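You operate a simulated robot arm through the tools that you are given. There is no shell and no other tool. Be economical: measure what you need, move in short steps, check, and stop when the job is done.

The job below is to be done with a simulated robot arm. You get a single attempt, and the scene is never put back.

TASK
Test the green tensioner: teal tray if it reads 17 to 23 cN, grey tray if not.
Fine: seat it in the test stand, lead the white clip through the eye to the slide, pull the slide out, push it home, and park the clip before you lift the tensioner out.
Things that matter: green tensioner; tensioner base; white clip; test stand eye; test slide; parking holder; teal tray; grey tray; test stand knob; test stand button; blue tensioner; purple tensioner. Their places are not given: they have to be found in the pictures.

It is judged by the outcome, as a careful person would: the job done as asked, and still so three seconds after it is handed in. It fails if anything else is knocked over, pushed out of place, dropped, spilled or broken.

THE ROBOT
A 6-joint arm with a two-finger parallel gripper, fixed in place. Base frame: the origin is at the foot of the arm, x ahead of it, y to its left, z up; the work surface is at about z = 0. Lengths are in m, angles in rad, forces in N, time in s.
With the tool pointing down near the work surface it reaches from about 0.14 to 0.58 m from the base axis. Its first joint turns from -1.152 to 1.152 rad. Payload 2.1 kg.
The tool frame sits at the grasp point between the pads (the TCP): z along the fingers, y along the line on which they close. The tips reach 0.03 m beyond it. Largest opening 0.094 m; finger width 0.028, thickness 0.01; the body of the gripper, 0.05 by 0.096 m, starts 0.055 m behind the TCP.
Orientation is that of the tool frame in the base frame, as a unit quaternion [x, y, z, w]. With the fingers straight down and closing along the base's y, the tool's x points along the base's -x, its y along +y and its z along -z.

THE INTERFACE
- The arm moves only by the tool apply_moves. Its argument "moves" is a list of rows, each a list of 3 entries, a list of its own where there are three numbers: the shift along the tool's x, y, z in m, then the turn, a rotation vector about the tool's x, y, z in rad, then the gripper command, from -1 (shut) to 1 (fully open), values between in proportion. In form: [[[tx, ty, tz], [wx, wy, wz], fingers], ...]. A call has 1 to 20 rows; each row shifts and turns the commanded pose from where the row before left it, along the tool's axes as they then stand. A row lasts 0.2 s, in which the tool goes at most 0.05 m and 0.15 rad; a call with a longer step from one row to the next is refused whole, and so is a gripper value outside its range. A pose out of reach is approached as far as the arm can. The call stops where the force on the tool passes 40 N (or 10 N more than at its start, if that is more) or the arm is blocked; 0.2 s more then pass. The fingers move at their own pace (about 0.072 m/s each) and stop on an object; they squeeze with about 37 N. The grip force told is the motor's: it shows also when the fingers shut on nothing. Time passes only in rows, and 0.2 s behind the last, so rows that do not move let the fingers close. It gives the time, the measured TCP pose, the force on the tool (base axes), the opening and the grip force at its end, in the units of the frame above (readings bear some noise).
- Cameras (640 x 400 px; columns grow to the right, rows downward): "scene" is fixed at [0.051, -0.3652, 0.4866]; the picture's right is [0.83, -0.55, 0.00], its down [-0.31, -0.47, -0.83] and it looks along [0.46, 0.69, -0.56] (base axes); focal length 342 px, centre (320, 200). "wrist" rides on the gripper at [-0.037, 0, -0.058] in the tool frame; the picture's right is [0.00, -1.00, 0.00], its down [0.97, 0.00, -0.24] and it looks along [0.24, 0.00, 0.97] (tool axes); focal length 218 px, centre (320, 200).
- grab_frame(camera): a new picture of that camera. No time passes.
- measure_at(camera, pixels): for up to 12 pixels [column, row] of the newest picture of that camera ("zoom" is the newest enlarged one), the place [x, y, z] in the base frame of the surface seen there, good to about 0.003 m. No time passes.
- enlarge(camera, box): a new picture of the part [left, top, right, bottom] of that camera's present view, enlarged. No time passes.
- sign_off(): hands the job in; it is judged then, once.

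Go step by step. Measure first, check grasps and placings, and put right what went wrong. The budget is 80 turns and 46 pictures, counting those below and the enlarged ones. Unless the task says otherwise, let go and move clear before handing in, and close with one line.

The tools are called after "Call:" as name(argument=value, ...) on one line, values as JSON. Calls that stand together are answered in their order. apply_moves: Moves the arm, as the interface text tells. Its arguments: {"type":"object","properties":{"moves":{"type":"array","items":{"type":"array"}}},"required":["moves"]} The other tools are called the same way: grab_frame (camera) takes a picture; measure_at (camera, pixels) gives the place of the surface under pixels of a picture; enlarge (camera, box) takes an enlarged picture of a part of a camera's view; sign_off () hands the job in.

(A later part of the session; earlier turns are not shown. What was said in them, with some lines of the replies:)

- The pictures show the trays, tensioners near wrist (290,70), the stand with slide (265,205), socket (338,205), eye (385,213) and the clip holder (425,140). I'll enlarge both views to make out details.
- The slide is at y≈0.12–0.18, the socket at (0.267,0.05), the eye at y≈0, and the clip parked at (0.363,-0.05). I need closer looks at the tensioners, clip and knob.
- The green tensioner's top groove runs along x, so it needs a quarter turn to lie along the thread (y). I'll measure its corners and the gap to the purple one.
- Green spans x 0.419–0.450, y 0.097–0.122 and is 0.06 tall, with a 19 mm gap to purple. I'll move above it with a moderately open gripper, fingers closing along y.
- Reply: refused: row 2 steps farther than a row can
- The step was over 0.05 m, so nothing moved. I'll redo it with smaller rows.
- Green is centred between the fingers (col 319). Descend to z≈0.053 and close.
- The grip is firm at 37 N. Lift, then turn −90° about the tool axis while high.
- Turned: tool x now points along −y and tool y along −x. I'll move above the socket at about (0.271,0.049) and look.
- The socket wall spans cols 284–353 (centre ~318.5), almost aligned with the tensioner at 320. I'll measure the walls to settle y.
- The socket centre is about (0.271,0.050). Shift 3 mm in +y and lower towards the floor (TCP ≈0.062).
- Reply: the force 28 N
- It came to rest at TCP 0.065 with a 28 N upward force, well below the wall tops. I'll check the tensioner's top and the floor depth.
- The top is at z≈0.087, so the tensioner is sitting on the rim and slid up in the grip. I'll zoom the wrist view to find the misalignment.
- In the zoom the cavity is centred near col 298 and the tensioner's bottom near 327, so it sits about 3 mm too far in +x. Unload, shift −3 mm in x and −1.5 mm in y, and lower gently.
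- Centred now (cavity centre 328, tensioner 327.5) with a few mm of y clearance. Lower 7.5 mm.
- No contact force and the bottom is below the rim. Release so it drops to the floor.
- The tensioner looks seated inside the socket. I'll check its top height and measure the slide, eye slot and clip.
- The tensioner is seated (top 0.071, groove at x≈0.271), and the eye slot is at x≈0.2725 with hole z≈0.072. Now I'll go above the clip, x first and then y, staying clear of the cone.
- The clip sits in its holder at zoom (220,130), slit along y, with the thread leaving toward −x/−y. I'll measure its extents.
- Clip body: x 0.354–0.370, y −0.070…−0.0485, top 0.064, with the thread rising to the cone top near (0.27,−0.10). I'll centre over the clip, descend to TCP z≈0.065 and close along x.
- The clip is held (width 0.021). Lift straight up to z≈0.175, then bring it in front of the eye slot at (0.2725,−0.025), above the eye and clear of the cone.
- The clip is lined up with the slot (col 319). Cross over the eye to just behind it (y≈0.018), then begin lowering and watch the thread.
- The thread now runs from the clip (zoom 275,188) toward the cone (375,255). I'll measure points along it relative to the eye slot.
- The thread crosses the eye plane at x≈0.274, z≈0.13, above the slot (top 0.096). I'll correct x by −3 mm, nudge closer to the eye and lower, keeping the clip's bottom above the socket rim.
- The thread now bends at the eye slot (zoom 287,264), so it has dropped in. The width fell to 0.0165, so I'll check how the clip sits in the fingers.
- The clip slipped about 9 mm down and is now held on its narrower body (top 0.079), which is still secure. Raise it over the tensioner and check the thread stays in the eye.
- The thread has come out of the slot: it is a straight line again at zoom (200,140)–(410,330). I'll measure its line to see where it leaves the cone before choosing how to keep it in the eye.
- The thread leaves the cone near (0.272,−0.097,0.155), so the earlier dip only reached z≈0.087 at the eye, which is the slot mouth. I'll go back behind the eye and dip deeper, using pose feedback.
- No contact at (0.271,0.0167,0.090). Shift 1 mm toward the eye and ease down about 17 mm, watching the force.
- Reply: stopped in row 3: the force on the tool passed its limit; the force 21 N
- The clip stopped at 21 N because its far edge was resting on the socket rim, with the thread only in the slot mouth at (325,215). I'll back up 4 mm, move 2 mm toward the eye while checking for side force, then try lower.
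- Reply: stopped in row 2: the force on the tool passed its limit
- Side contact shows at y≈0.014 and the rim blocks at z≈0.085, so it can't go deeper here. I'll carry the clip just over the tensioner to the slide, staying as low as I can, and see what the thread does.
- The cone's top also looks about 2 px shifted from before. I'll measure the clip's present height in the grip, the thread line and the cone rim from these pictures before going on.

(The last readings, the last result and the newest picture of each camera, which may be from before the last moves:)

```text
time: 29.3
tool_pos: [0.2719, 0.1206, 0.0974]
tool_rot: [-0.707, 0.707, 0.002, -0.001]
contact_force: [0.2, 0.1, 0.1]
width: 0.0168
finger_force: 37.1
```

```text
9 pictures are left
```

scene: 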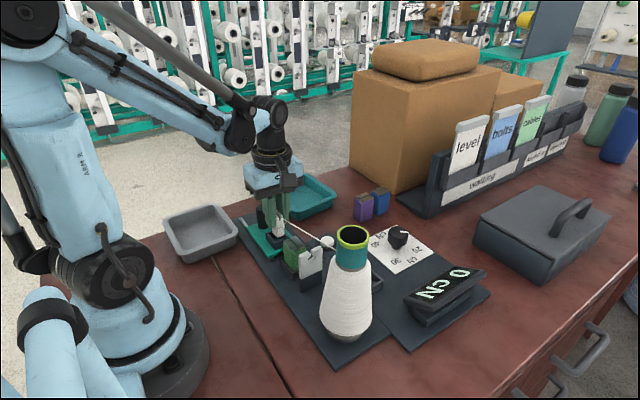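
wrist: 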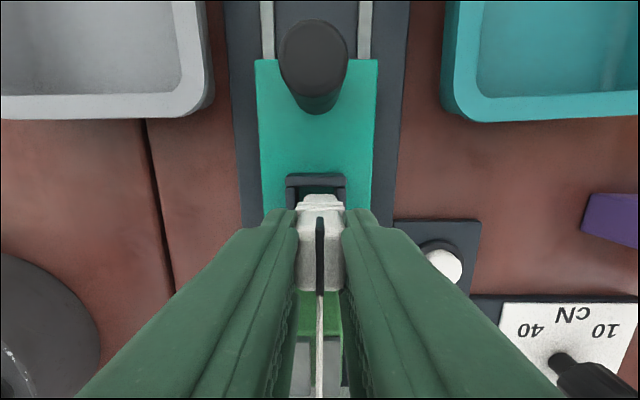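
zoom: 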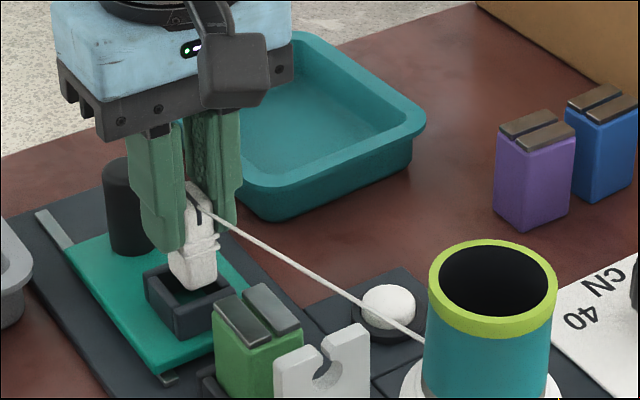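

The rim seems displaced only slightly. I'll re-measure the same cone pixels as earlier, plus the edges of the grey box on the gripper, to see what could be near the cone.

Call:
measure_at(camera="scene", pixels=[[350, 262], [345, 320], [325, 320], [368, 320], [350, 245], [293, 178], [288, 186], [299, 180], [298, 172], [285, 175]])

Call:
measure_at(camera="zoom", pixels=[[205, 45], [205, 100], [235, 75], [265, 40], [262, 90], [150, 60]])

```text
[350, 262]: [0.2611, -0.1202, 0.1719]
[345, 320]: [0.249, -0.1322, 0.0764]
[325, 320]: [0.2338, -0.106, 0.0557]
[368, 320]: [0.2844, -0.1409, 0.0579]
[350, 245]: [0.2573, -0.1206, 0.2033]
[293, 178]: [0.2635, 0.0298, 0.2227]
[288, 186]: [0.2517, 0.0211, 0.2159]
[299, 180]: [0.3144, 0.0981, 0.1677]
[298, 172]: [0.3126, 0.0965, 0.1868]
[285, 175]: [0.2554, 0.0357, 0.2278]
```

```text
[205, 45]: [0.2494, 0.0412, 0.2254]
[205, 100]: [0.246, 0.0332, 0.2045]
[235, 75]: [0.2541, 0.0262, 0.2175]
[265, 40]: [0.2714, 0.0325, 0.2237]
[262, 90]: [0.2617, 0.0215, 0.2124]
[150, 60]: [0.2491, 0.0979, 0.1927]
```

The grey box on the gripper sticks out about 0.10 m on the −y side with its bottom ~0.107 above the TCP. In the dip it was resting on the cone's rim, so that was the block. I'll set the clip in the slide socket, turn the gripper 180° so the box faces +y, and redo the dip.

Call:
apply_moves(moves=[[[0, 0.0015, 0], [0, 0, 0], -1], [[0, 0, 0.007], [0, 0, 0], -1], [[0, 0, 0.006], [0, 0, 0], -1], [[0, 0, 0.005], [0, 0, 0], -1], [[0, 0, 0.003], [0, 0, 0], -1], [[0, 0, 0], [0, 0, 0], -1]])

```text
time: 30.7
tool_pos: [0.2698, 0.1202, 0.0776]
tool_rot: [-0.707, 0.707, 0.002, -0.001]
contact_force: [-1.8, -0.3, 56.0]
width: 0.0167
finger_force: 37.3
```

There is a 56 N upward force, so the clip's tongue must have met something. Back off and look.

Call:
apply_moves(moves=[[[0, 0, -0.006], [0, 0, 0], -1], [[0, 0, 0], [0, 0, 0], -1]])

Call:
enlarge(camera="wrist", box=[256, 150, 384, 230])

Call:
measure_at(camera="zoom", pixels=[[320, 260], [320, 300], [320, 330], [250, 390], [390, 390], [320, 120], [320, 150], [200, 200], [420, 200]])

```text
time: 31.3
tool_pos: [0.27, 0.121, 0.0835]
tool_rot: [0.707, -0.707, -0.003, 0.001]
contact_force: [-0.8, 0.0, -0.2]
width: 0.0167
finger_force: 37.1
```

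```text
5.00 times, centred on (320, 190) of wrist
```

zoom: 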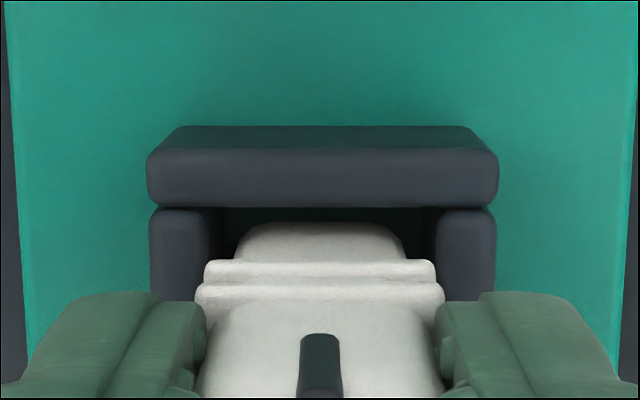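

```text
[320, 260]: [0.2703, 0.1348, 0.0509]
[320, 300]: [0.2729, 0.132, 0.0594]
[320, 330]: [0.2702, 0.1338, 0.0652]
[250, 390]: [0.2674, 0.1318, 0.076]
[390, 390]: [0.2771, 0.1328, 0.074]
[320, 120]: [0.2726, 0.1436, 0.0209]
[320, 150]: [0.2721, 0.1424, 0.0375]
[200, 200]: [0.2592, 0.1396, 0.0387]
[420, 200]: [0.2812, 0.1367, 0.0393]
```

The clip's tongue is centred in the socket (col 320 vs 322), so the force was simply bottoming out. Lower 5 mm, release, rise and turn 180°.

Call:
apply_moves(moves=[[[0, 0, 0.005], [0, 0, 0], -1], [[0, 0, 0], [0, 0, 0], -0.2], [[0, 0, 0], [0, 0, 0], -0.2], [[0, 0, -0.03], [0, 0, 0], -0.2], [[0, 0, -0.04], [0, 0, 0], -0.2], [[0, 0, 0], [0, 0, 0], -0.2]])

Call:
enlarge(camera="scene", box=[230, 185, 390, 285])

```text
time: 32.7
tool_pos: [0.2702, 0.1185, 0.1475]
tool_rot: [-0.707, 0.707, 0.003, -0.002]
contact_force: [0.0, 0.4, 0.0]
width: 0.0376
finger_force: 0.0
```

```text
4.00 times, centred on (310, 235) of scene
```

zoom: 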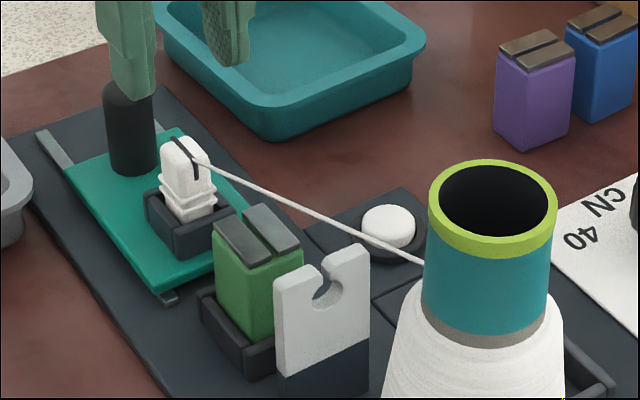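

The clip is upright in the slide socket, but the thread passes over the eye. I'll turn the gripper +180° so the box faces +y.

Call:
apply_moves(moves=[[[0, 0, 0], [0, 0, 0.1496], -0.2], [[0, 0, 0], [0, 0, 0.1496], -0.2], [[0, 0, 0], [0, 0, 0.1496], -0.2], [[0, 0, 0], [0, 0, 0.1496], -0.2], [[0, 0, 0], [0, 0, 0.1496], -0.2], [[0, 0, 0], [0, 0, 0.1496], -0.2], [[0, 0, 0], [0, 0, 0.1496], -0.2], [[0, 0, 0], [0, 0, 0.1496], -0.2], [[0, 0, 0], [0, 0, 0.1496], -0.2], [[0, 0, 0], [0, 0, 0.1496], -0.2], [[0, 0, 0], [0, 0, 0.1496], -0.2], [[0, 0, 0], [0, 0, 0.1496], -0.2], [[0, 0, 0], [0, 0, 0.1496], -0.2], [[0, 0, 0], [0, 0, 0.1496], -0.2], [[0, 0, 0], [0, 0, 0.1496], -0.2], [[0, 0, 0], [0, 0, 0.1496], -0.2], [[0, 0, 0], [0, 0, 0.1496], -0.2], [[0, 0, 0], [0, 0, 0.1496], -0.2], [[0, 0, 0], [0, 0, 0.1496], -0.2]])

Call:
apply_moves(moves=[[[0, 0, 0], [0, 0, 0.1496], -0.2], [[0, 0, 0], [0, 0, 0.1496], -0.2], [[0, 0, 0], [0, 0, 0], -0.2], [[0, 0, 0], [0, 0, 0], -0.2]])

Call:
grab_frame(camera="wrist")

```text
time: 36.7
tool_pos: [0.271, 0.1201, 0.1494]
tool_rot: [0.594, 0.804, -0.001, -0.002]
contact_force: [-0.5, 0.1, -0.2]
width: 0.0377
finger_force: 0.1
```

```text
time: 37.7
tool_pos: [0.2688, 0.12, 0.1491]
tool_rot: [0.707, 0.707, -0.001, -0.002]
contact_force: [0.3, 0.2, 0.1]
width: 0.0376
finger_force: 0.0
```

```text
6 pictures are left
```

wrist: 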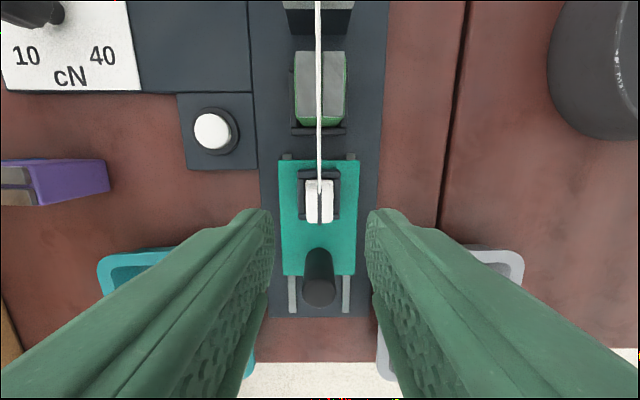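

The box now faces +y and the clip is at (319,200). I'll measure the clip and the slide knob from this picture.

Call:
measure_at(camera="wrist", pixels=[[310, 200], [328, 200], [312, 183], [326, 183], [312, 220], [326, 220], [319, 290], [319, 260], [319, 305], [306, 292], [333, 292], [345, 250]])

```text
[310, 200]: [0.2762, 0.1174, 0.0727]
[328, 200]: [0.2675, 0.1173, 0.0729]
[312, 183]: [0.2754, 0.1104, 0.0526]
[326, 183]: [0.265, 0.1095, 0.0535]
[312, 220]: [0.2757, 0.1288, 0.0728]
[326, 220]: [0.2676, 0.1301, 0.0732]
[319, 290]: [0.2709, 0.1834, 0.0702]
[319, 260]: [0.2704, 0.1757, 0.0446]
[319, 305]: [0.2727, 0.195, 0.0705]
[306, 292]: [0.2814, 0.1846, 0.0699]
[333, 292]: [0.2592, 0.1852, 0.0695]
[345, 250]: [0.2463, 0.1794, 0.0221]
```

Regrasp the clip at (0.2715,0.1225,0.081), slightly toward +y so the clip sits nearer the eye side. Then lift it and carry it over the tensioner to just behind the eye.

Call:
apply_moves(moves=[[[0.0025, 0.0027, 0.025], [0, 0, 0], -0.2], [[0, 0, 0.025], [0, 0, 0], -0.2], [[0, 0, 0.018], [0, 0, 0], -0.2], [[0, 0, 0], [0, 0, 0], -0.2], [[0, 0, 0], [0, 0, 0], -1], [[0, 0, 0], [0, 0, 0], -1], [[0, 0, 0], [0, 0, 0], -1]])

Call:
apply_moves(moves=[[[0, 0, -0.015], [0, 0, 0], -1], [[0, 0, -0.025], [0, 0, 0], -1], [[0, 0, -0.025], [0, 0, 0], -1], [[-0.025, 0, 0], [0, 0, 0], -1], [[-0.025, 0, 0], [0, 0, 0], -1], [[-0.025, 0, 0], [0, 0, 0], -1], [[-0.025, 0, 0], [0, 0, 0], -1], [[-0.004, 0, 0], [0, 0, 0], -1], [[0, 0, 0.02], [0, 0, 0], -1], [[0, 0, 0.02], [0, 0, 0], -1], [[0, 0, 0], [0, 0, 0], -1], [[0, 0, 0], [0, 0, 0], -1]])

```text
time: 39.3
tool_pos: [0.2725, 0.1229, 0.0791]
tool_rot: [0.706, 0.708, -0.002, -0.004]
contact_force: [-2.7, 1.0, 1.7]
width: 0.0168
finger_force: 36.6
```

```text
time: 41.9
tool_pos: [0.2729, 0.019, 0.1053]
tool_rot: [0.706, 0.708, -0.001, -0.003]
contact_force: [0.1, -0.1, -0.4]
width: 0.0165
finger_force: 37.1
```

Clear so far. Ease to y≈0.0165 and lower gradually to about z 0.070.

Call:
apply_moves(moves=[[[-0.0025, -0.0005, 0.008], [0, 0, 0], -1], [[0, 0, 0.008], [0, 0, 0], -1], [[0, 0, 0.006], [0, 0, 0], -1], [[0, 0, 0.004], [0, 0, 0], -1], [[0, 0, 0.003], [0, 0, 0], -1], [[0, 0, 0.003], [0, 0, 0], -1], [[0, 0, 0.003], [0, 0, 0], -1], [[0, 0, 0], [0, 0, 0], -1]])

```text
time: 42.8
tool_pos: [0.2737, 0.0159, 0.0833]
tool_rot: [0.706, 0.708, -0.004, -0.004]
contact_force: [-1.1, 0.5, 22.1]
width: 0.0165
finger_force: 37.4
stopped in row 4: the force on the tool passed its limit (the readings are from after the stop); the commanded pose is now the measured one
```

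Blocked at 22 N again, and this time it is most likely the clip's far edge on the socket rim. Back up 3 mm, move toward the eye in small steps while reading the side force, then try lower.

Call:
apply_moves(moves=[[[0, -0.001, -0.003], [0, 0, 0], -1], [[-0.001, 0, 0], [0, 0, 0], -1], [[-0.001, 0, 0], [0, 0, 0], -1], [[-0.001, 0, 0], [0, 0, 0], -1], [[0, 0, 0], [0, 0, 0], -1]])

Call:
apply_moves(moves=[[[0, 0, 0.003], [0, 0, 0], -1], [[0, 0, 0.002], [0, 0, 0], -1], [[0, 0, 0.002], [0, 0, 0], -1], [[0, 0, 0.002], [0, 0, 0], -1], [[0, 0, 0.002], [0, 0, 0], -1], [[0, 0, 0.002], [0, 0, 0], -1], [[0, 0, 0], [0, 0, 0], -1]])

```text
time: 44.0
tool_pos: [0.2716, 0.0143, 0.0859]
tool_rot: [0.707, 0.707, -0.003, -0.004]
contact_force: [-0.6, 1.7, 0.1]
width: 0.0166
finger_force: 37.4
```

```text
time: 44.5
tool_pos: [0.2725, 0.0136, 0.0837]
tool_rot: [0.706, 0.708, -0.004, -0.005]
contact_force: [-1.4, 0.2, 18.6]
width: 0.0166
finger_force: 37.4
stopped in row 2: the force on the tool passed its limit (the readings are from after the stop); the commanded pose is now the measured one
```

It stops at the same height even closer in. I need one look to see what is touching and where the thread lies.

Call:
enlarge(camera="scene", box=[262, 215, 358, 275])

Call:
measure_at(camera="zoom", pixels=[[320, 190], [340, 195], [360, 195], [390, 195], [420, 195], [450, 195], [330, 230], [300, 180], [310, 215], [300, 330], [370, 330], [280, 380]])

```text
6.67 times, centred on (310, 245) of scene
```

zoom: 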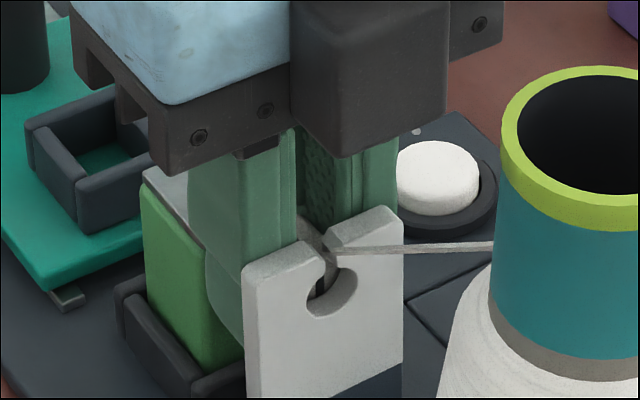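

```text
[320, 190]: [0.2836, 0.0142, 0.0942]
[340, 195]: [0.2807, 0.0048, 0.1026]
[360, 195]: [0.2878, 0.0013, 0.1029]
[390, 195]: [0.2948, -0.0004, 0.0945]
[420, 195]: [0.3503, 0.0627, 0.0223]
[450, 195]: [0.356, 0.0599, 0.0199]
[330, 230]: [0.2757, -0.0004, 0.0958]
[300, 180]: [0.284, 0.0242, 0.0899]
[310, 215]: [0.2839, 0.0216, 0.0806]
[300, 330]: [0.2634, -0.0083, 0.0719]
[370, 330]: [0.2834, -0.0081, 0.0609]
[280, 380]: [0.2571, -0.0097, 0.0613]
```

The thread now lies inside the slot (335,251) but is not yet down in the hole (~row 268+). To find out what limits the depth, I'll raise a little, move 5 mm toward the tensioner and probe down again.

Call:
apply_moves(moves=[[[0, 0, -0.004], [0, 0, 0], -1], [[0.005, 0, 0], [0, 0, 0], -1], [[0, 0, 0], [0, 0, 0], -1], [[0, 0, 0.003], [0, 0, 0], -1], [[0, 0, 0.002], [0, 0, 0], -1], [[0, 0, 0.002], [0, 0, 0], -1], [[0, 0, 0.002], [0, 0, 0], -1], [[0, 0, 0], [0, 0, 0], -1]])

```text
time: 45.7
tool_pos: [0.2722, 0.02, 0.0837]
tool_rot: [0.707, 0.707, -0.005, -0.006]
contact_force: [-0.9, -0.7, 19.6]
width: 0.0165
finger_force: 37.2
stopped in row 6: the force on the tool passed its limit (the readings are from after the stop); the commanded pose is now the measured one
```

The same height at y=0.020 confirms the clip bottom is on the rim. I'll raise slightly and step further toward the eye until side force shows, to see how much room there is.

Call:
apply_moves(moves=[[[0, 0, -0.004], [0, 0, 0], -1], [[-0.006, 0, 0], [0, 0, 0], -1], [[-0.002, 0, 0], [0, 0, 0], -1], [[-0.001, 0, 0], [0, 0, 0], -1], [[0, 0, 0], [0, 0, 0], -1]])

Call:
apply_moves(moves=[[[-0.001, 0, 0], [0, 0, 0], -1], [[0, 0, 0], [0, 0, 0], -1]])

```text
time: 46.7
tool_pos: [0.2722, 0.014, 0.087]
tool_rot: [0.706, 0.708, 0.0, -0.012]
contact_force: [0.4, 2.1, 0.0]
width: 0.0165
finger_force: 37.7
stopped in row 4: the force on the tool passed its limit (the readings are from after the stop); the commanded pose is now the measured one
```

```text
time: 47.3
tool_pos: [0.2721, 0.0149, 0.0869]
tool_rot: [0.704, 0.71, 0.001, -0.013]
contact_force: [2.2, 21.1, -8.5]
width: 0.0167
finger_force: 37.1
```

Side contact with the eye comes at y≈0.014, so there is no room for a deeper dip. I'll back off, take the clip back to the cone side, then lead it closely over the slot (about 4 mm above the eye), dip behind it, and look again.

Call:
apply_moves(moves=[[[0.004, 0, -0.005], [0, 0, 0], -1], [[0, 0, -0.03], [0, 0, 0], -1], [[0, 0, -0.03], [0, 0, 0], -1], [[0, 0, -0.025], [0, 0, 0], -1], [[-0.022, 0, 0], [0, 0, 0], -1], [[-0.021, 0, 0], [0, 0, 0], -1], [[0, 0, 0], [0, 0, 0], -1], [[0, 0, 0], [0, 0, 0], -1]])

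```text
time: 49.1
tool_pos: [0.2735, -0.0285, 0.1764]
tool_rot: [0.706, 0.708, -0.001, -0.011]
contact_force: [0.1, -0.5, 0.3]
width: 0.0166
finger_force: 36.5
```

At the cone side now. I'll remove the small tilt, lower to z≈0.158 and cross slowly over the slot, then dip behind the eye.

Call:
apply_moves(moves=[[[0, -0.001, 0.009], [-0.0155, -0.0155, 0], -1], [[0, 0, 0.009], [0, 0, 0], -1], [[0, 0, 0], [0, 0, 0], -1], [[0.008, 0, 0], [0, 0, 0], -1], [[0.008, 0, 0], [0, 0, 0], -1], [[0.008, 0, 0], [0, 0, 0], -1], [[0.008, 0, 0], [0, 0, 0], -1], [[0.008, 0, 0], [0, 0, 0], -1], [[0.0055, 0, 0], [0, 0, 0], -1], [[0, 0, 0], [0, 0, 0], -1]])

```text
time: 51.3
tool_pos: [0.2726, 0.0173, 0.1595]
tool_rot: [0.706, 0.708, -0.001, 0.0]
contact_force: [0.0, -0.4, -1.0]
width: 0.0167
finger_force: 37.0
```

Crossed without contact. Now dip to z≈0.087 and back up just enough, then over to above the slide.

Call:
apply_moves(moves=[[[0, 0, 0.03], [0, 0, 0], -1], [[0, 0, 0.025], [0, 0, 0], -1], [[0, 0, 0.012], [0, 0, 0], -1], [[0, 0, 0.005], [0, 0, 0], -1], [[0, 0, 0], [0, 0, 0], -1], [[0, 0, 0], [0, 0, 0], -1], [[0, 0, -0.02], [0, 0, 0], -1], [[0, 0, -0.025], [0, 0, 0], -1], [[0.02, 0, -0.005], [0, 0, 0], -1], [[0.02, 0, 0], [0, 0, 0], -1], [[0.02, 0, 0], [0, 0, 0], -1], [[0.02, 0, 0], [0, 0, 0], -1], [[0.02, 0, 0], [0, 0, 0], -1], [[0.005, 0, 0], [0, 0, 0], -1], [[0, 0, 0.02], [0, 0, 0], -1], [[0, 0, 0.015], [0, 0, 0], -1], [[0, 0, 0], [0, 0, 0], -1], [[0, 0, 0], [0, 0, 0], -1]])

Call:
enlarge(camera="scene", box=[230, 165, 422, 285])

```text
time: 55.1
tool_pos: [0.2736, 0.1254, 0.103]
tool_rot: [0.705, 0.709, -0.001, 0.001]
contact_force: [-0.2, 0.4, -0.3]
width: 0.0168
finger_force: 37.2
```

```text
3.33 times, centred on (326, 225) of scene
```

zoom: 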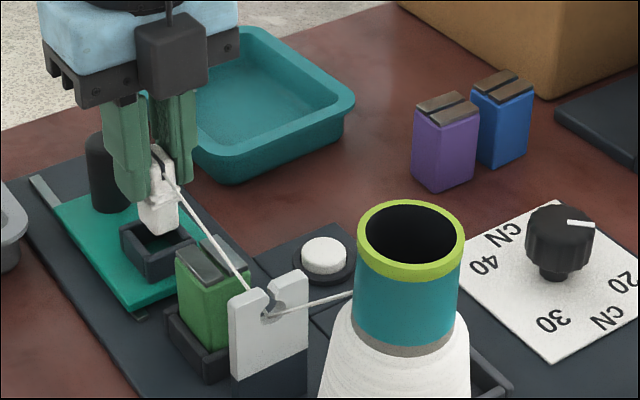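

The thread now runs from the cone through the eye (zoom 270,315) and bends up to the clip. I'll seat the clip in the slide at the earlier pose (0.2718,0.1229,0.079).

Call:
apply_moves(moves=[[[-0.0025, -0.0018, 0], [0, 0, 0], -1], [[0, 0, 0], [0, 0, 0], -1], [[0, 0, 0.008], [0, 0, 0], -1], [[0, 0, 0.007], [0, 0, 0], -1], [[0, 0, 0.005], [0, 0, 0], -1], [[0, 0, 0], [0, 0, 0], -1]])

```text
time: 56.5
tool_pos: [0.2699, 0.1217, 0.0827]
tool_rot: [0.705, 0.709, 0.0, 0.001]
contact_force: [0.2, 5.2, -0.7]
width: 0.0165
finger_force: 37.1
```

The clip bottom is inside the socket with only light side contact. Lower 3 mm more, then release and rise.

Call:
apply_moves(moves=[[[0, 0, 0.003], [0, 0, 0], -1], [[0, 0, 0], [0, 0, 0], -1]])

Call:
apply_moves(moves=[[[0, 0, 0], [0, 0, 0], -0.2], [[0, 0, 0], [0, 0, 0], -0.2], [[0, 0, -0.03], [0, 0, 0], -0.2], [[0, 0, -0.04], [0, 0, 0], -0.2], [[0, 0, 0], [0, 0, 0], -0.2], [[0, 0, 0], [0, 0, 0], -0.2]])

Call:
enlarge(camera="scene", box=[230, 165, 486, 325])

```text
time: 57.1
tool_pos: [0.2711, 0.1205, 0.0804]
tool_rot: [0.705, 0.709, 0.0, 0.001]
contact_force: [-2.0, 5.5, 33.0]
width: 0.017
finger_force: 36.8
```

```text
time: 58.5
tool_pos: [0.2688, 0.1216, 0.1491]
tool_rot: [0.705, 0.709, -0.001, 0.001]
contact_force: [0.2, 0.4, 0.4]
width: 0.0375
finger_force: 0.1
```

```text
2.50 times, centred on (358, 245) of scene
```

zoom: 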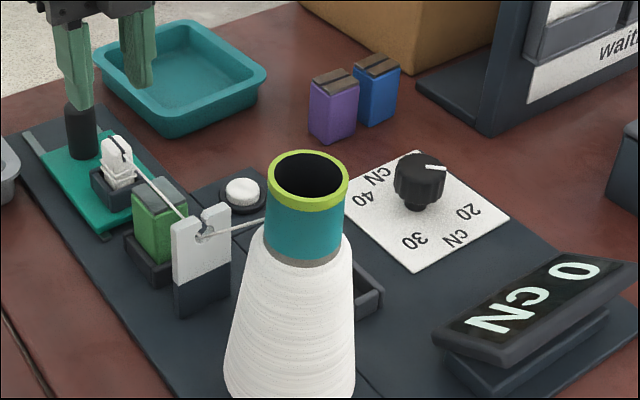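

The clip is seated, the thread goes cone–eye–tensioner–slide, and the display reads 0. Next I'll grasp the slide's black knob at (0.271,0.186).

Call:
apply_moves(moves=[[[0.033, 0.001, 0], [0, 0, 0], 0.06], [[0.0315, 0.0012, 0], [0, 0, 0], 0.06], [[0, 0, 0.03], [0, 0, 0], 0.06], [[0, 0, 0.03], [0, 0, 0], 0.06], [[0, 0, 0.029], [0, 0, 0], 0.06], [[0, 0, 0], [0, 0, 0], 0.06], [[0, 0, 0], [0, 0, 0], -1], [[0, 0, 0], [0, 0, 0], -1], [[0, 0, 0], [0, 0, 0], -1]])

```text
time: 60.7
tool_pos: [0.2698, 0.1852, 0.0594]
tool_rot: [0.705, 0.709, -0.003, -0.003]
contact_force: [-4.6, 0.2, -2.2]
width: 0.0253
finger_force: 44.9
stopped in row 9: the force on the tool passed its limit (the readings are from after the stop); the commanded pose is now the measured one
```

The knob is held (width 0.025). Pull the slide out steadily along +y.

Call:
apply_moves(moves=[[[0.006, 0, 0], [0, 0, 0], -1], [[0.008, 0, 0], [0, 0, 0], -1], [[0.008, 0, 0], [0, 0, 0], -1], [[0.008, 0, 0], [0, 0, 0], -1], [[0.008, 0, 0], [0, 0, 0], -1]])

```text
time: 61.9
tool_pos: [0.2708, 0.2244, 0.0605]
tool_rot: [0.704, 0.71, -0.002, -0.002]
contact_force: [2.1, -1.3, -14.9]
width: 0.0253
finger_force: 45.1
```

It slid out 39 mm freely. Continue gently to its stop, then read the display.

Call:
apply_moves(moves=[[[0.004, 0, 0], [0, 0, 0], -1], [[0.004, 0, 0], [0, 0, 0], -1], [[0.004, 0, 0], [0, 0, 0], -1]])

Call:
enlarge(camera="scene", box=[200, 150, 520, 350])

```text
time: 62.7
tool_pos: [0.2703, 0.2357, 0.06]
tool_rot: [0.704, 0.71, -0.004, -0.002]
contact_force: [3.0, -0.9, -10.6]
width: 0.0252
finger_force: 44.7
```

```text
2.00 times, centred on (360, 250) of scene
```

zoom: 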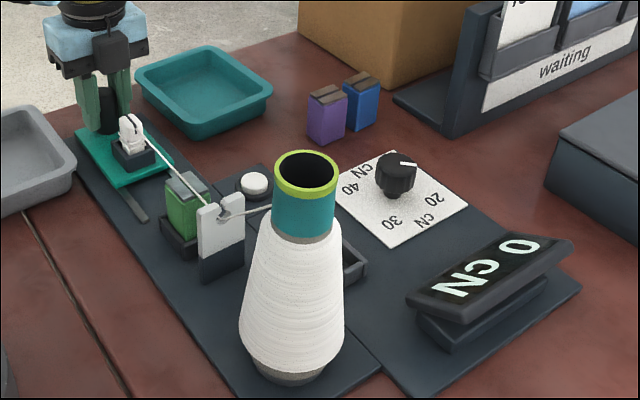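

The slide is out about 50 mm with the thread taut through the eye, but the display still shows 0. I'll measure the thread's height over the tensioner and the slide's position from this picture.

Call:
measure_at(camera="zoom", pixels=[[155, 155], [165, 164], [175, 173], [182, 180], [190, 188], [198, 196], [207, 207], [217, 215], [180, 190], [195, 185], [250, 211], [133, 125]])

Call:
measure_at(camera="zoom", pixels=[[75, 140], [115, 187], [165, 170], [140, 215], [90, 150], [120, 165], [146, 163]])

```text
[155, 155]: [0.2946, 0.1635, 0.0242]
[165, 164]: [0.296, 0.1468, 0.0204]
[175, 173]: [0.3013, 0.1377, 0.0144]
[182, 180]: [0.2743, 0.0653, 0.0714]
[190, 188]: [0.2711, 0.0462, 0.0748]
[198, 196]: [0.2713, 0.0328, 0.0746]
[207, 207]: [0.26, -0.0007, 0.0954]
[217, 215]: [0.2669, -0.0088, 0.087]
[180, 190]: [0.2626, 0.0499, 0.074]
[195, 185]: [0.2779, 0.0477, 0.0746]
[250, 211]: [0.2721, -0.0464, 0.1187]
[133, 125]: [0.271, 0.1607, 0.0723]
```

```text
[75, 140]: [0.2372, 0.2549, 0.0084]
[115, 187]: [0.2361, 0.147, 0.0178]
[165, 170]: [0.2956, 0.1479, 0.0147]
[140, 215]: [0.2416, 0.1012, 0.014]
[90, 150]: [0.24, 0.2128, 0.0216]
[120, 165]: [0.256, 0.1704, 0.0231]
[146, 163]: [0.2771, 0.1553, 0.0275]
```

The thread runs in the groove line (x 0.271, z≈0.075) and the slide has moved 50 mm with some rail left. I'll pull on at a steady pace to the mechanical stop, with no picture yet.

Call:
apply_moves(moves=[[[0.004, 0, 0.001], [0, 0, 0], -1], [[0.004, 0, 0], [0, 0, 0], -1], [[0.004, 0, 0], [0, 0, 0], -1], [[0.004, 0, 0], [0, 0, 0], -1]])

```text
time: 63.7
tool_pos: [0.2701, 0.2528, 0.0606]
tool_rot: [0.704, 0.71, -0.003, -0.002]
contact_force: [5.7, -0.6, 10.5]
width: 0.0252
finger_force: 45.5
```

It has moved 67 mm with no stop felt and the grip unchanged. I won't risk pulling it off the rails. One picture now of the slide and display.

Call:
enlarge(camera="scene", box=[200, 150, 520, 350])

```text
2.00 times, centred on (360, 250) of scene
```

zoom: 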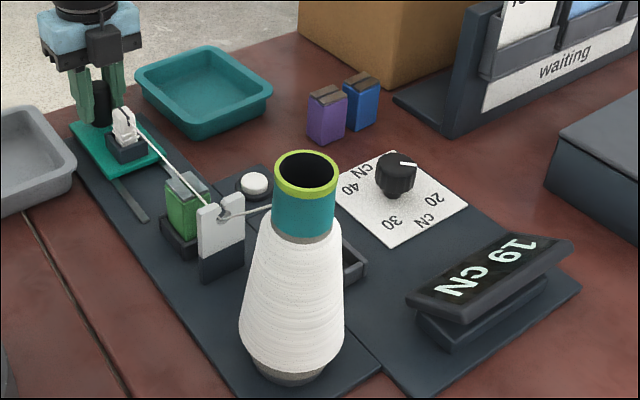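

The display now shows a reading (zoom 515,250), but the text is seen upside down, so 19, 16 and 61 could be confused. I'll spend the last picture enlarging it to be sure.

Call:
enlarge(camera="scene", box=[400, 258, 496, 318])

```text
6.67 times, centred on (448, 288) of scene
```

zoom: 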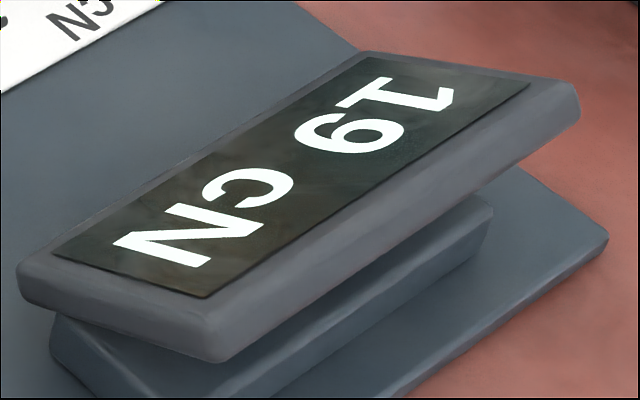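

Reading from the right end, with the foot of the "1" toward the upper left and the closed loop of the second digit toward the text's top at lower right, it says 19 cN. That is within 17–23, so it goes in the teal tray. Now push the slide home.

Call:
apply_moves(moves=[[[-0.008, 0, 0], [0, 0, 0], -1], [[-0.008, 0, 0], [0, 0, 0], -1], [[-0.008, 0, 0], [0, 0, 0], -1], [[-0.008, 0, 0], [0, 0, 0], -1], [[-0.008, 0, 0], [0, 0, 0], -1], [[-0.008, 0, 0], [0, 0, 0], -1], [[-0.008, 0, 0], [0, 0, 0], -1], [[-0.007, 0, 0], [0, 0, 0], -1], [[0, 0, 0], [0, 0, 0], -1]])

Call:
apply_moves(moves=[[[-0.002, 0, 0], [0, 0, 0], -1], [[-0.002, 0, 0], [0, 0, 0], -1], [[-0.002, 0, 0], [0, 0, 0], -1], [[-0.002, 0, 0], [0, 0, 0], -1]])

```text
time: 65.7
tool_pos: [0.2711, 0.1887, 0.059]
tool_rot: [0.705, 0.709, -0.004, -0.003]
contact_force: [-14.2, 1.2, 3.3]
width: 0.0254
finger_force: 45.3
```

```text
time: 66.8
tool_pos: [0.2701, 0.1851, 0.059]
tool_rot: [0.703, 0.711, 0.0, -0.007]
contact_force: [-5.1, 6.8, -1.4]
width: 0.0257
finger_force: 45.3
stopped in row 4: the force on the tool passed its limit (the readings are from after the stop); the commanded pose is now the measured one
```

The slide is home at the same knob position as before (0.185). Release the knob and rise; I'll also check the display's height for clearance at the parking holder.

Call:
apply_moves(moves=[[[0, 0, 0], [0, 0, 0], 0.06], [[0, 0, 0], [0, 0, 0], 0.06], [[0, 0, -0.03], [0.005, 0.005, 0], 0.06], [[0, 0, -0.04], [0.005, 0.005, 0], 0.06], [[0, 0, -0.02], [0, 0, 0], 0.06], [[0, 0, 0], [0, 0, 0], 0.06]])

Call:
measure_at(camera="zoom", pixels=[[380, 60], [520, 95], [570, 100], [30, 280], [210, 330], [200, 160], [60, 250], [450, 300]])

Call:
measure_at(camera="scene", pixels=[[268, 238], [275, 225], [262, 215], [350, 240], [290, 255], [264, 228]])

```text
time: 68.2
tool_pos: [0.2704, 0.1811, 0.1483]
tool_rot: [0.703, 0.711, 0.0, -0.015]
contact_force: [0.9, 0.6, 0.1]
width: 0.0498
finger_force: 0.0
```

```text
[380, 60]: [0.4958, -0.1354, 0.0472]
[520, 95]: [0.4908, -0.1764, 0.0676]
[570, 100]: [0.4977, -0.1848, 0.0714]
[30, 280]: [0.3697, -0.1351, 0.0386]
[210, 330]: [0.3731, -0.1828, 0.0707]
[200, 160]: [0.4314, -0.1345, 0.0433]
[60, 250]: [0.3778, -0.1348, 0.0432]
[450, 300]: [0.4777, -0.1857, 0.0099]
```

```text
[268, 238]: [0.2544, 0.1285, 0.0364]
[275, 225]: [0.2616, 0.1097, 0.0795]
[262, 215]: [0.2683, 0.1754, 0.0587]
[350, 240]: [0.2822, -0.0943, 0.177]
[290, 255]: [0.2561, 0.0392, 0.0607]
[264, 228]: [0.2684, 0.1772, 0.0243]
```

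The display is low enough to be clear. I'll straighten the small tilt and move above the clip.

Call:
apply_moves(moves=[[[-0.02, 0, 0], [-0.0212, -0.0212, 0.0113], -0.2], [[-0.02, 0, 0], [0, 0, 0], -0.2], [[-0.0216, 0.0006, 0], [0, 0, 0], -0.2], [[0, 0, 0.02], [0, 0, 0], -0.2], [[0, 0, 0], [0, 0, 0], -0.2], [[0, 0, 0], [0, 0, 0], -0.2]])

```text
time: 69.5
tool_pos: [0.2727, 0.1235, 0.1305]
tool_rot: [0.708, 0.706, 0.0, 0.001]
contact_force: [-0.2, -0.1, -0.6]
width: 0.0376
finger_force: 0.1
```

Straight again. Adjust by −4 mm in y and −1.5 mm in x, descend to z≈0.080 and grip the clip.

Call:
apply_moves(moves=[[[-0.004, -0.0015, 0.01], [0, 0, 0], -0.2], [[0, 0, 0.02], [0, 0, 0], -0.2], [[0, 0, 0.0205], [0, 0, 0], -0.2], [[0, 0, 0], [0, 0, 0], -0.2], [[0, 0, 0], [0, 0, 0], -1], [[0, 0, 0], [0, 0, 0], -1], [[0, 0, 0], [0, 0, 0], -1]])

```text
time: 71.2
tool_pos: [0.2703, 0.1177, 0.0788]
tool_rot: [0.707, 0.707, 0.001, 0.002]
contact_force: [0.9, 0.8, -1.5]
width: 0.0167
finger_force: 36.3
```

The clip is gripped (0.0167). Lift it and retrace: over the tensioner, then back low over the eye slot to the cone side, freeing the thread.

Call:
apply_moves(moves=[[[0, 0, -0.015], [0, 0, 0], -1], [[0, 0, -0.025], [0, 0, 0], -1], [[0, 0, -0.026], [0, 0, 0], -1], [[-0.025, 0, 0], [0, 0, 0], -1], [[-0.025, 0.0005, 0], [0, 0, 0], -1], [[-0.025, 0.0005, 0], [0, 0, 0], -1], [[-0.025, 0.0005, 0], [0, 0, 0], -1], [[0, 0, -0.0145], [0, 0, 0], -1], [[0, 0, 0], [0, 0, 0], -1], [[-0.01, 0, 0], [0, 0, 0], -1], [[-0.011, 0, 0], [0, 0, 0], -1], [[-0.011, 0, 0], [0, 0, 0], -1], [[-0.01, 0, 0], [0, 0, 0], -1], [[0, 0, -0.018], [0, 0, 0], -1], [[0, 0, 0], [0, 0, 0], -1]])

```text
time: 74.3
tool_pos: [0.2729, -0.0228, 0.1758]
tool_rot: [0.708, 0.707, 0.001, 0.001]
contact_force: [-0.2, -0.7, 0.0]
width: 0.0166
finger_force: 36.6
```

Clear. Now go to the holder, x first and then y, and lower to just above it.

Call:
apply_moves(moves=[[[0, 0.03, 0], [0, 0, 0], -1], [[0, 0.03, 0], [0, 0, 0], -1], [[0, 0.029, 0], [0, 0, 0], -1], [[-0.019, 0, 0], [0, 0, 0], -1], [[-0.019, 0, 0], [0, 0, 0], -1], [[0, 0, 0.03], [0, 0, 0], -1], [[0, 0, 0.03], [0, 0, 0], -1], [[0, 0, 0.022], [0, 0, 0], -1], [[0, 0, 0], [0, 0, 0], -1], [[0, 0, 0], [0, 0, 0], -1]])

```text
time: 76.5
tool_pos: [0.3631, -0.0631, 0.0952]
tool_rot: [0.708, 0.706, 0.0, 0.001]
contact_force: [-0.2, -0.9, -0.5]
width: 0.0166
finger_force: 36.7
```

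Adjust +2 mm in y and −1 mm in x, then lower gently. Rim contact would show near z 0.081 and seating near 0.068.

Call:
apply_moves(moves=[[[0.002, -0.001, 0.004], [0, 0, 0], -1], [[0, 0, 0.005], [0, 0, 0], -1], [[0, 0, 0.004], [0, 0, 0], -1], [[0, 0, 0.003], [0, 0, 0], -1], [[0, 0, 0.003], [0, 0, 0], -1], [[0, 0, 0], [0, 0, 0], -1]])

```text
time: 78.0
tool_pos: [0.3605, -0.0612, 0.0755]
tool_rot: [0.708, 0.706, 0.001, 0.001]
contact_force: [0.2, 0.4, -1.2]
width: 0.0164
finger_force: 37.0
```

No contact and below rim level, so it is entering. Continue to the floor.

Call:
apply_moves(moves=[[[0, 0, 0.002], [0, 0, 0], -1], [[0, 0, 0.002], [0, 0, 0], -1], [[0, 0, 0.002], [0, 0, 0], -1], [[0, 0, 0.001], [0, 0, 0], -1], [[0, 0, 0.001], [0, 0, 0], -1], [[0, 0, 0], [0, 0, 0], -1]])

```text
time: 79.3
tool_pos: [0.3601, -0.0597, 0.0689]
tool_rot: [0.708, 0.706, 0.002, 0.002]
contact_force: [2.1, 1.2, 1.8]
width: 0.0165
finger_force: 37.1
```

Light forces only at z 0.069. A further 1–3 mm to feel the floor.

Call:
apply_moves(moves=[[[0, 0, 0.001], [0, 0, 0], -1], [[0, 0, 0.001], [0, 0, 0], -1], [[0, 0, 0.001], [0, 0, 0], -1], [[0, 0, 0], [0, 0, 0], -1]])

```text
time: 79.9
tool_pos: [0.3595, -0.0607, 0.0674]
tool_rot: [0.708, 0.706, 0.001, 0.0]
contact_force: [-1.3, 1.6, 16.4]
width: 0.0165
finger_force: 36.7
stopped in row 2: the force on the tool passed its limit (the readings are from after the stop); the commanded pose is now the measured one
```

Floor contact came at z 0.0674, matching the clip's original parked height, so it is seated. Release, rise and check.

Call:
apply_moves(moves=[[[0, 0, 0], [0, 0, 0], -0.2], [[0, 0, 0], [0, 0, 0], -0.2], [[0, 0, -0.02], [0, 0, 0], -0.2], [[0, 0, -0.03], [0, 0, 0], -0.2], [[0, 0, -0.03], [0, 0, 0], -0.2], [[0, 0, -0.025], [0, 0, 0], -0.2], [[0, 0, 0], [0, 0, 0], -0.2]])

Call:
grab_frame(camera="wrist")

```text
time: 81.5
tool_pos: [0.3594, -0.0594, 0.1727]
tool_rot: [0.708, 0.706, 0.001, 0.001]
contact_force: [-0.2, 0.0, -0.4]
width: 0.0376
finger_force: 0.2
```

```text
refused: no pictures are left
```

No pictures remain, so I'll rely on measured poses. Move y first, then x, to above the tensioner at (0.2705,0.050), with the gripper opened to about 0.052.

Call:
apply_moves(moves=[[[0.036, 0, 0], [0, 0, 0], 0.1], [[0.036, 0, 0], [0, 0, 0], 0.1], [[0.037, 0, 0], [0, 0, 0], 0.1], [[0, -0.03, 0], [0, 0, 0], 0.1], [[0, -0.03, 0], [0, 0, 0], 0.1], [[0, -0.029, 0], [0, 0, 0], 0.1], [[0, 0, 0.03], [0, 0, 0], 0.1], [[0, 0, 0.03], [0, 0, 0], 0.1], [[0, 0, 0], [0, 0, 0], 0.1], [[0, 0, 0], [0, 0, 0], 0.1]])

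```text
time: 83.7
tool_pos: [0.2707, 0.0479, 0.1132]
tool_rot: [0.707, 0.707, 0.001, 0.0]
contact_force: [0.9, 0.2, -1.0]
width: 0.0518
finger_force: 0.0
```

Adjust +2 mm in y, descend to z≈0.063 and close on the tensioner.

Call:
apply_moves(moves=[[[0.002, 0, 0.02], [0, 0, 0], 0.1], [[0, 0, 0.02], [0, 0, 0], 0.1], [[0, 0, 0.01], [0, 0, 0], 0.1], [[0, 0, 0], [0, 0, 0], 0.1], [[0, 0, 0], [0, 0, 0], -1], [[0, 0, 0], [0, 0, 0], -1], [[0, 0, 0], [0, 0, 0], -1]])

```text
time: 85.3
tool_pos: [0.2711, 0.0497, 0.0619]
tool_rot: [0.708, 0.706, 0.001, 0.001]
contact_force: [-1.0, 0.0, -3.7]
width: 0.0341
finger_force: 36.9
```

The tensioner is gripped (width 0.034). Lift it straight out.

Call:
apply_moves(moves=[[[0, 0, -0.01], [0, 0, 0], -1], [[0, 0, -0.015], [0, 0, 0], -1], [[0, 0, -0.035], [0, 0, 0], -1], [[0, 0, -0.04], [0, 0, 0], -1], [[0, 0, 0], [0, 0, 0], -1]])

```text
time: 86.5
tool_pos: [0.2714, 0.0511, 0.1616]
tool_rot: [0.707, 0.707, 0.0, 0.001]
contact_force: [0.0, 0.0, -0.5]
width: 0.0334
finger_force: 37.0
```

Held. Carry it over to the teal tray centre (0.409,0.26).

Call:
apply_moves(moves=[[[0.0298, 0.0197, 0], [0, 0, 0], -1], [[0.0298, 0.0197, 0], [0, 0, 0], -1], [[0.0298, 0.0197, 0], [0, 0, 0], -1], [[0.0298, 0.0197, 0], [0, 0, 0], -1], [[0.0298, 0.0197, 0], [0, 0, 0], -1], [[0.0298, 0.0197, 0], [0, 0, 0], -1], [[0.0298, 0.0197, 0], [0, 0, 0], -1], [[0, 0, 0.035], [0, 0, 0], -1], [[0, 0, 0.03], [0, 0, 0], -1], [[0, 0, 0], [0, 0, 0], -1], [[0, 0, 0], [0, 0, 0], -1]])

```text
time: 88.9
tool_pos: [0.4088, 0.2595, 0.0979]
tool_rot: [0.707, 0.707, 0.001, 0.001]
contact_force: [-0.4, 0.3, -1.1]
width: 0.0336
finger_force: 36.1
```

On target. Lower until the tray floor is felt (expected near z 0.053).

Call:
apply_moves(moves=[[[0, 0, 0.02], [0, 0, 0], -1], [[0, 0, 0.015], [0, 0, 0], -1], [[0, 0, 0.005], [0, 0, 0], -1], [[0, 0, 0.002], [0, 0, 0], -1], [[0, 0, 0.002], [0, 0, 0], -1], [[0, 0, 0.002], [0, 0, 0], -1], [[0, 0, 0.001], [0, 0, 0], -1], [[0, 0, 0], [0, 0, 0], -1]])

```text
time: 90.7
tool_pos: [0.4093, 0.2586, 0.0495]
tool_rot: [0.708, 0.706, 0.0, 0.001]
contact_force: [-3.3, -5.4, 28.3]
width: 0.0339
finger_force: 36.8
```

The tray floor is felt (28 N at z 0.0495). Ease up 1 mm, release gently, and rise clear.

Call:
apply_moves(moves=[[[0, 0, -0.0015], [0, 0, 0], -1], [[0, 0, 0], [0, 0, 0.0], 0.1], [[0, 0, 0], [0, 0, 0], 0.1], [[0, 0, 0], [0, 0, 0], 0.1], [[0, 0, -0.02], [0, 0, 0], 0.1], [[0, 0, -0.035], [0, 0, 0], 0.1], [[0, 0, -0.04], [0, 0, 0], 0.1], [[0, 0, -0.04], [0, 0, 0], 0.1], [[0, 0, 0], [0, 0, 0], 0.1]])

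Call:
measure_at(camera="scene", pixels=[[300, 195], [302, 185], [295, 200], [372, 265], [290, 255]])

```text
time: 92.7
tool_pos: [0.4083, 0.2608, 0.187]
tool_rot: [0.708, 0.707, 0.0, 0.001]
contact_force: [0.0, 0.8, 1.0]
width: 0.0516
finger_force: 0.1
```

```text
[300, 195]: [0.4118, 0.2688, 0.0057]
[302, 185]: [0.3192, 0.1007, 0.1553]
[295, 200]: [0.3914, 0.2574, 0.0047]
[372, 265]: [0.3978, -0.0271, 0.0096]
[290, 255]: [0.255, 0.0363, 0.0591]
```

The tensioner is released in the teal tray and the arm is clear at z 0.187. Those measurements come from an older picture, so I'm relying on the grip and force readings. Handing in.

Call:
sign_off()

```text
The job is handed in.
```

I tested the green tensioner: it read 19 cN, within 17–23, so it is in the teal tray. The slide is home and the clip is back in its holder. Parking and tray placing were done on grip and force readings because the pictures had run out, and the gripper had earlier nudged the cone's top by a few mm.
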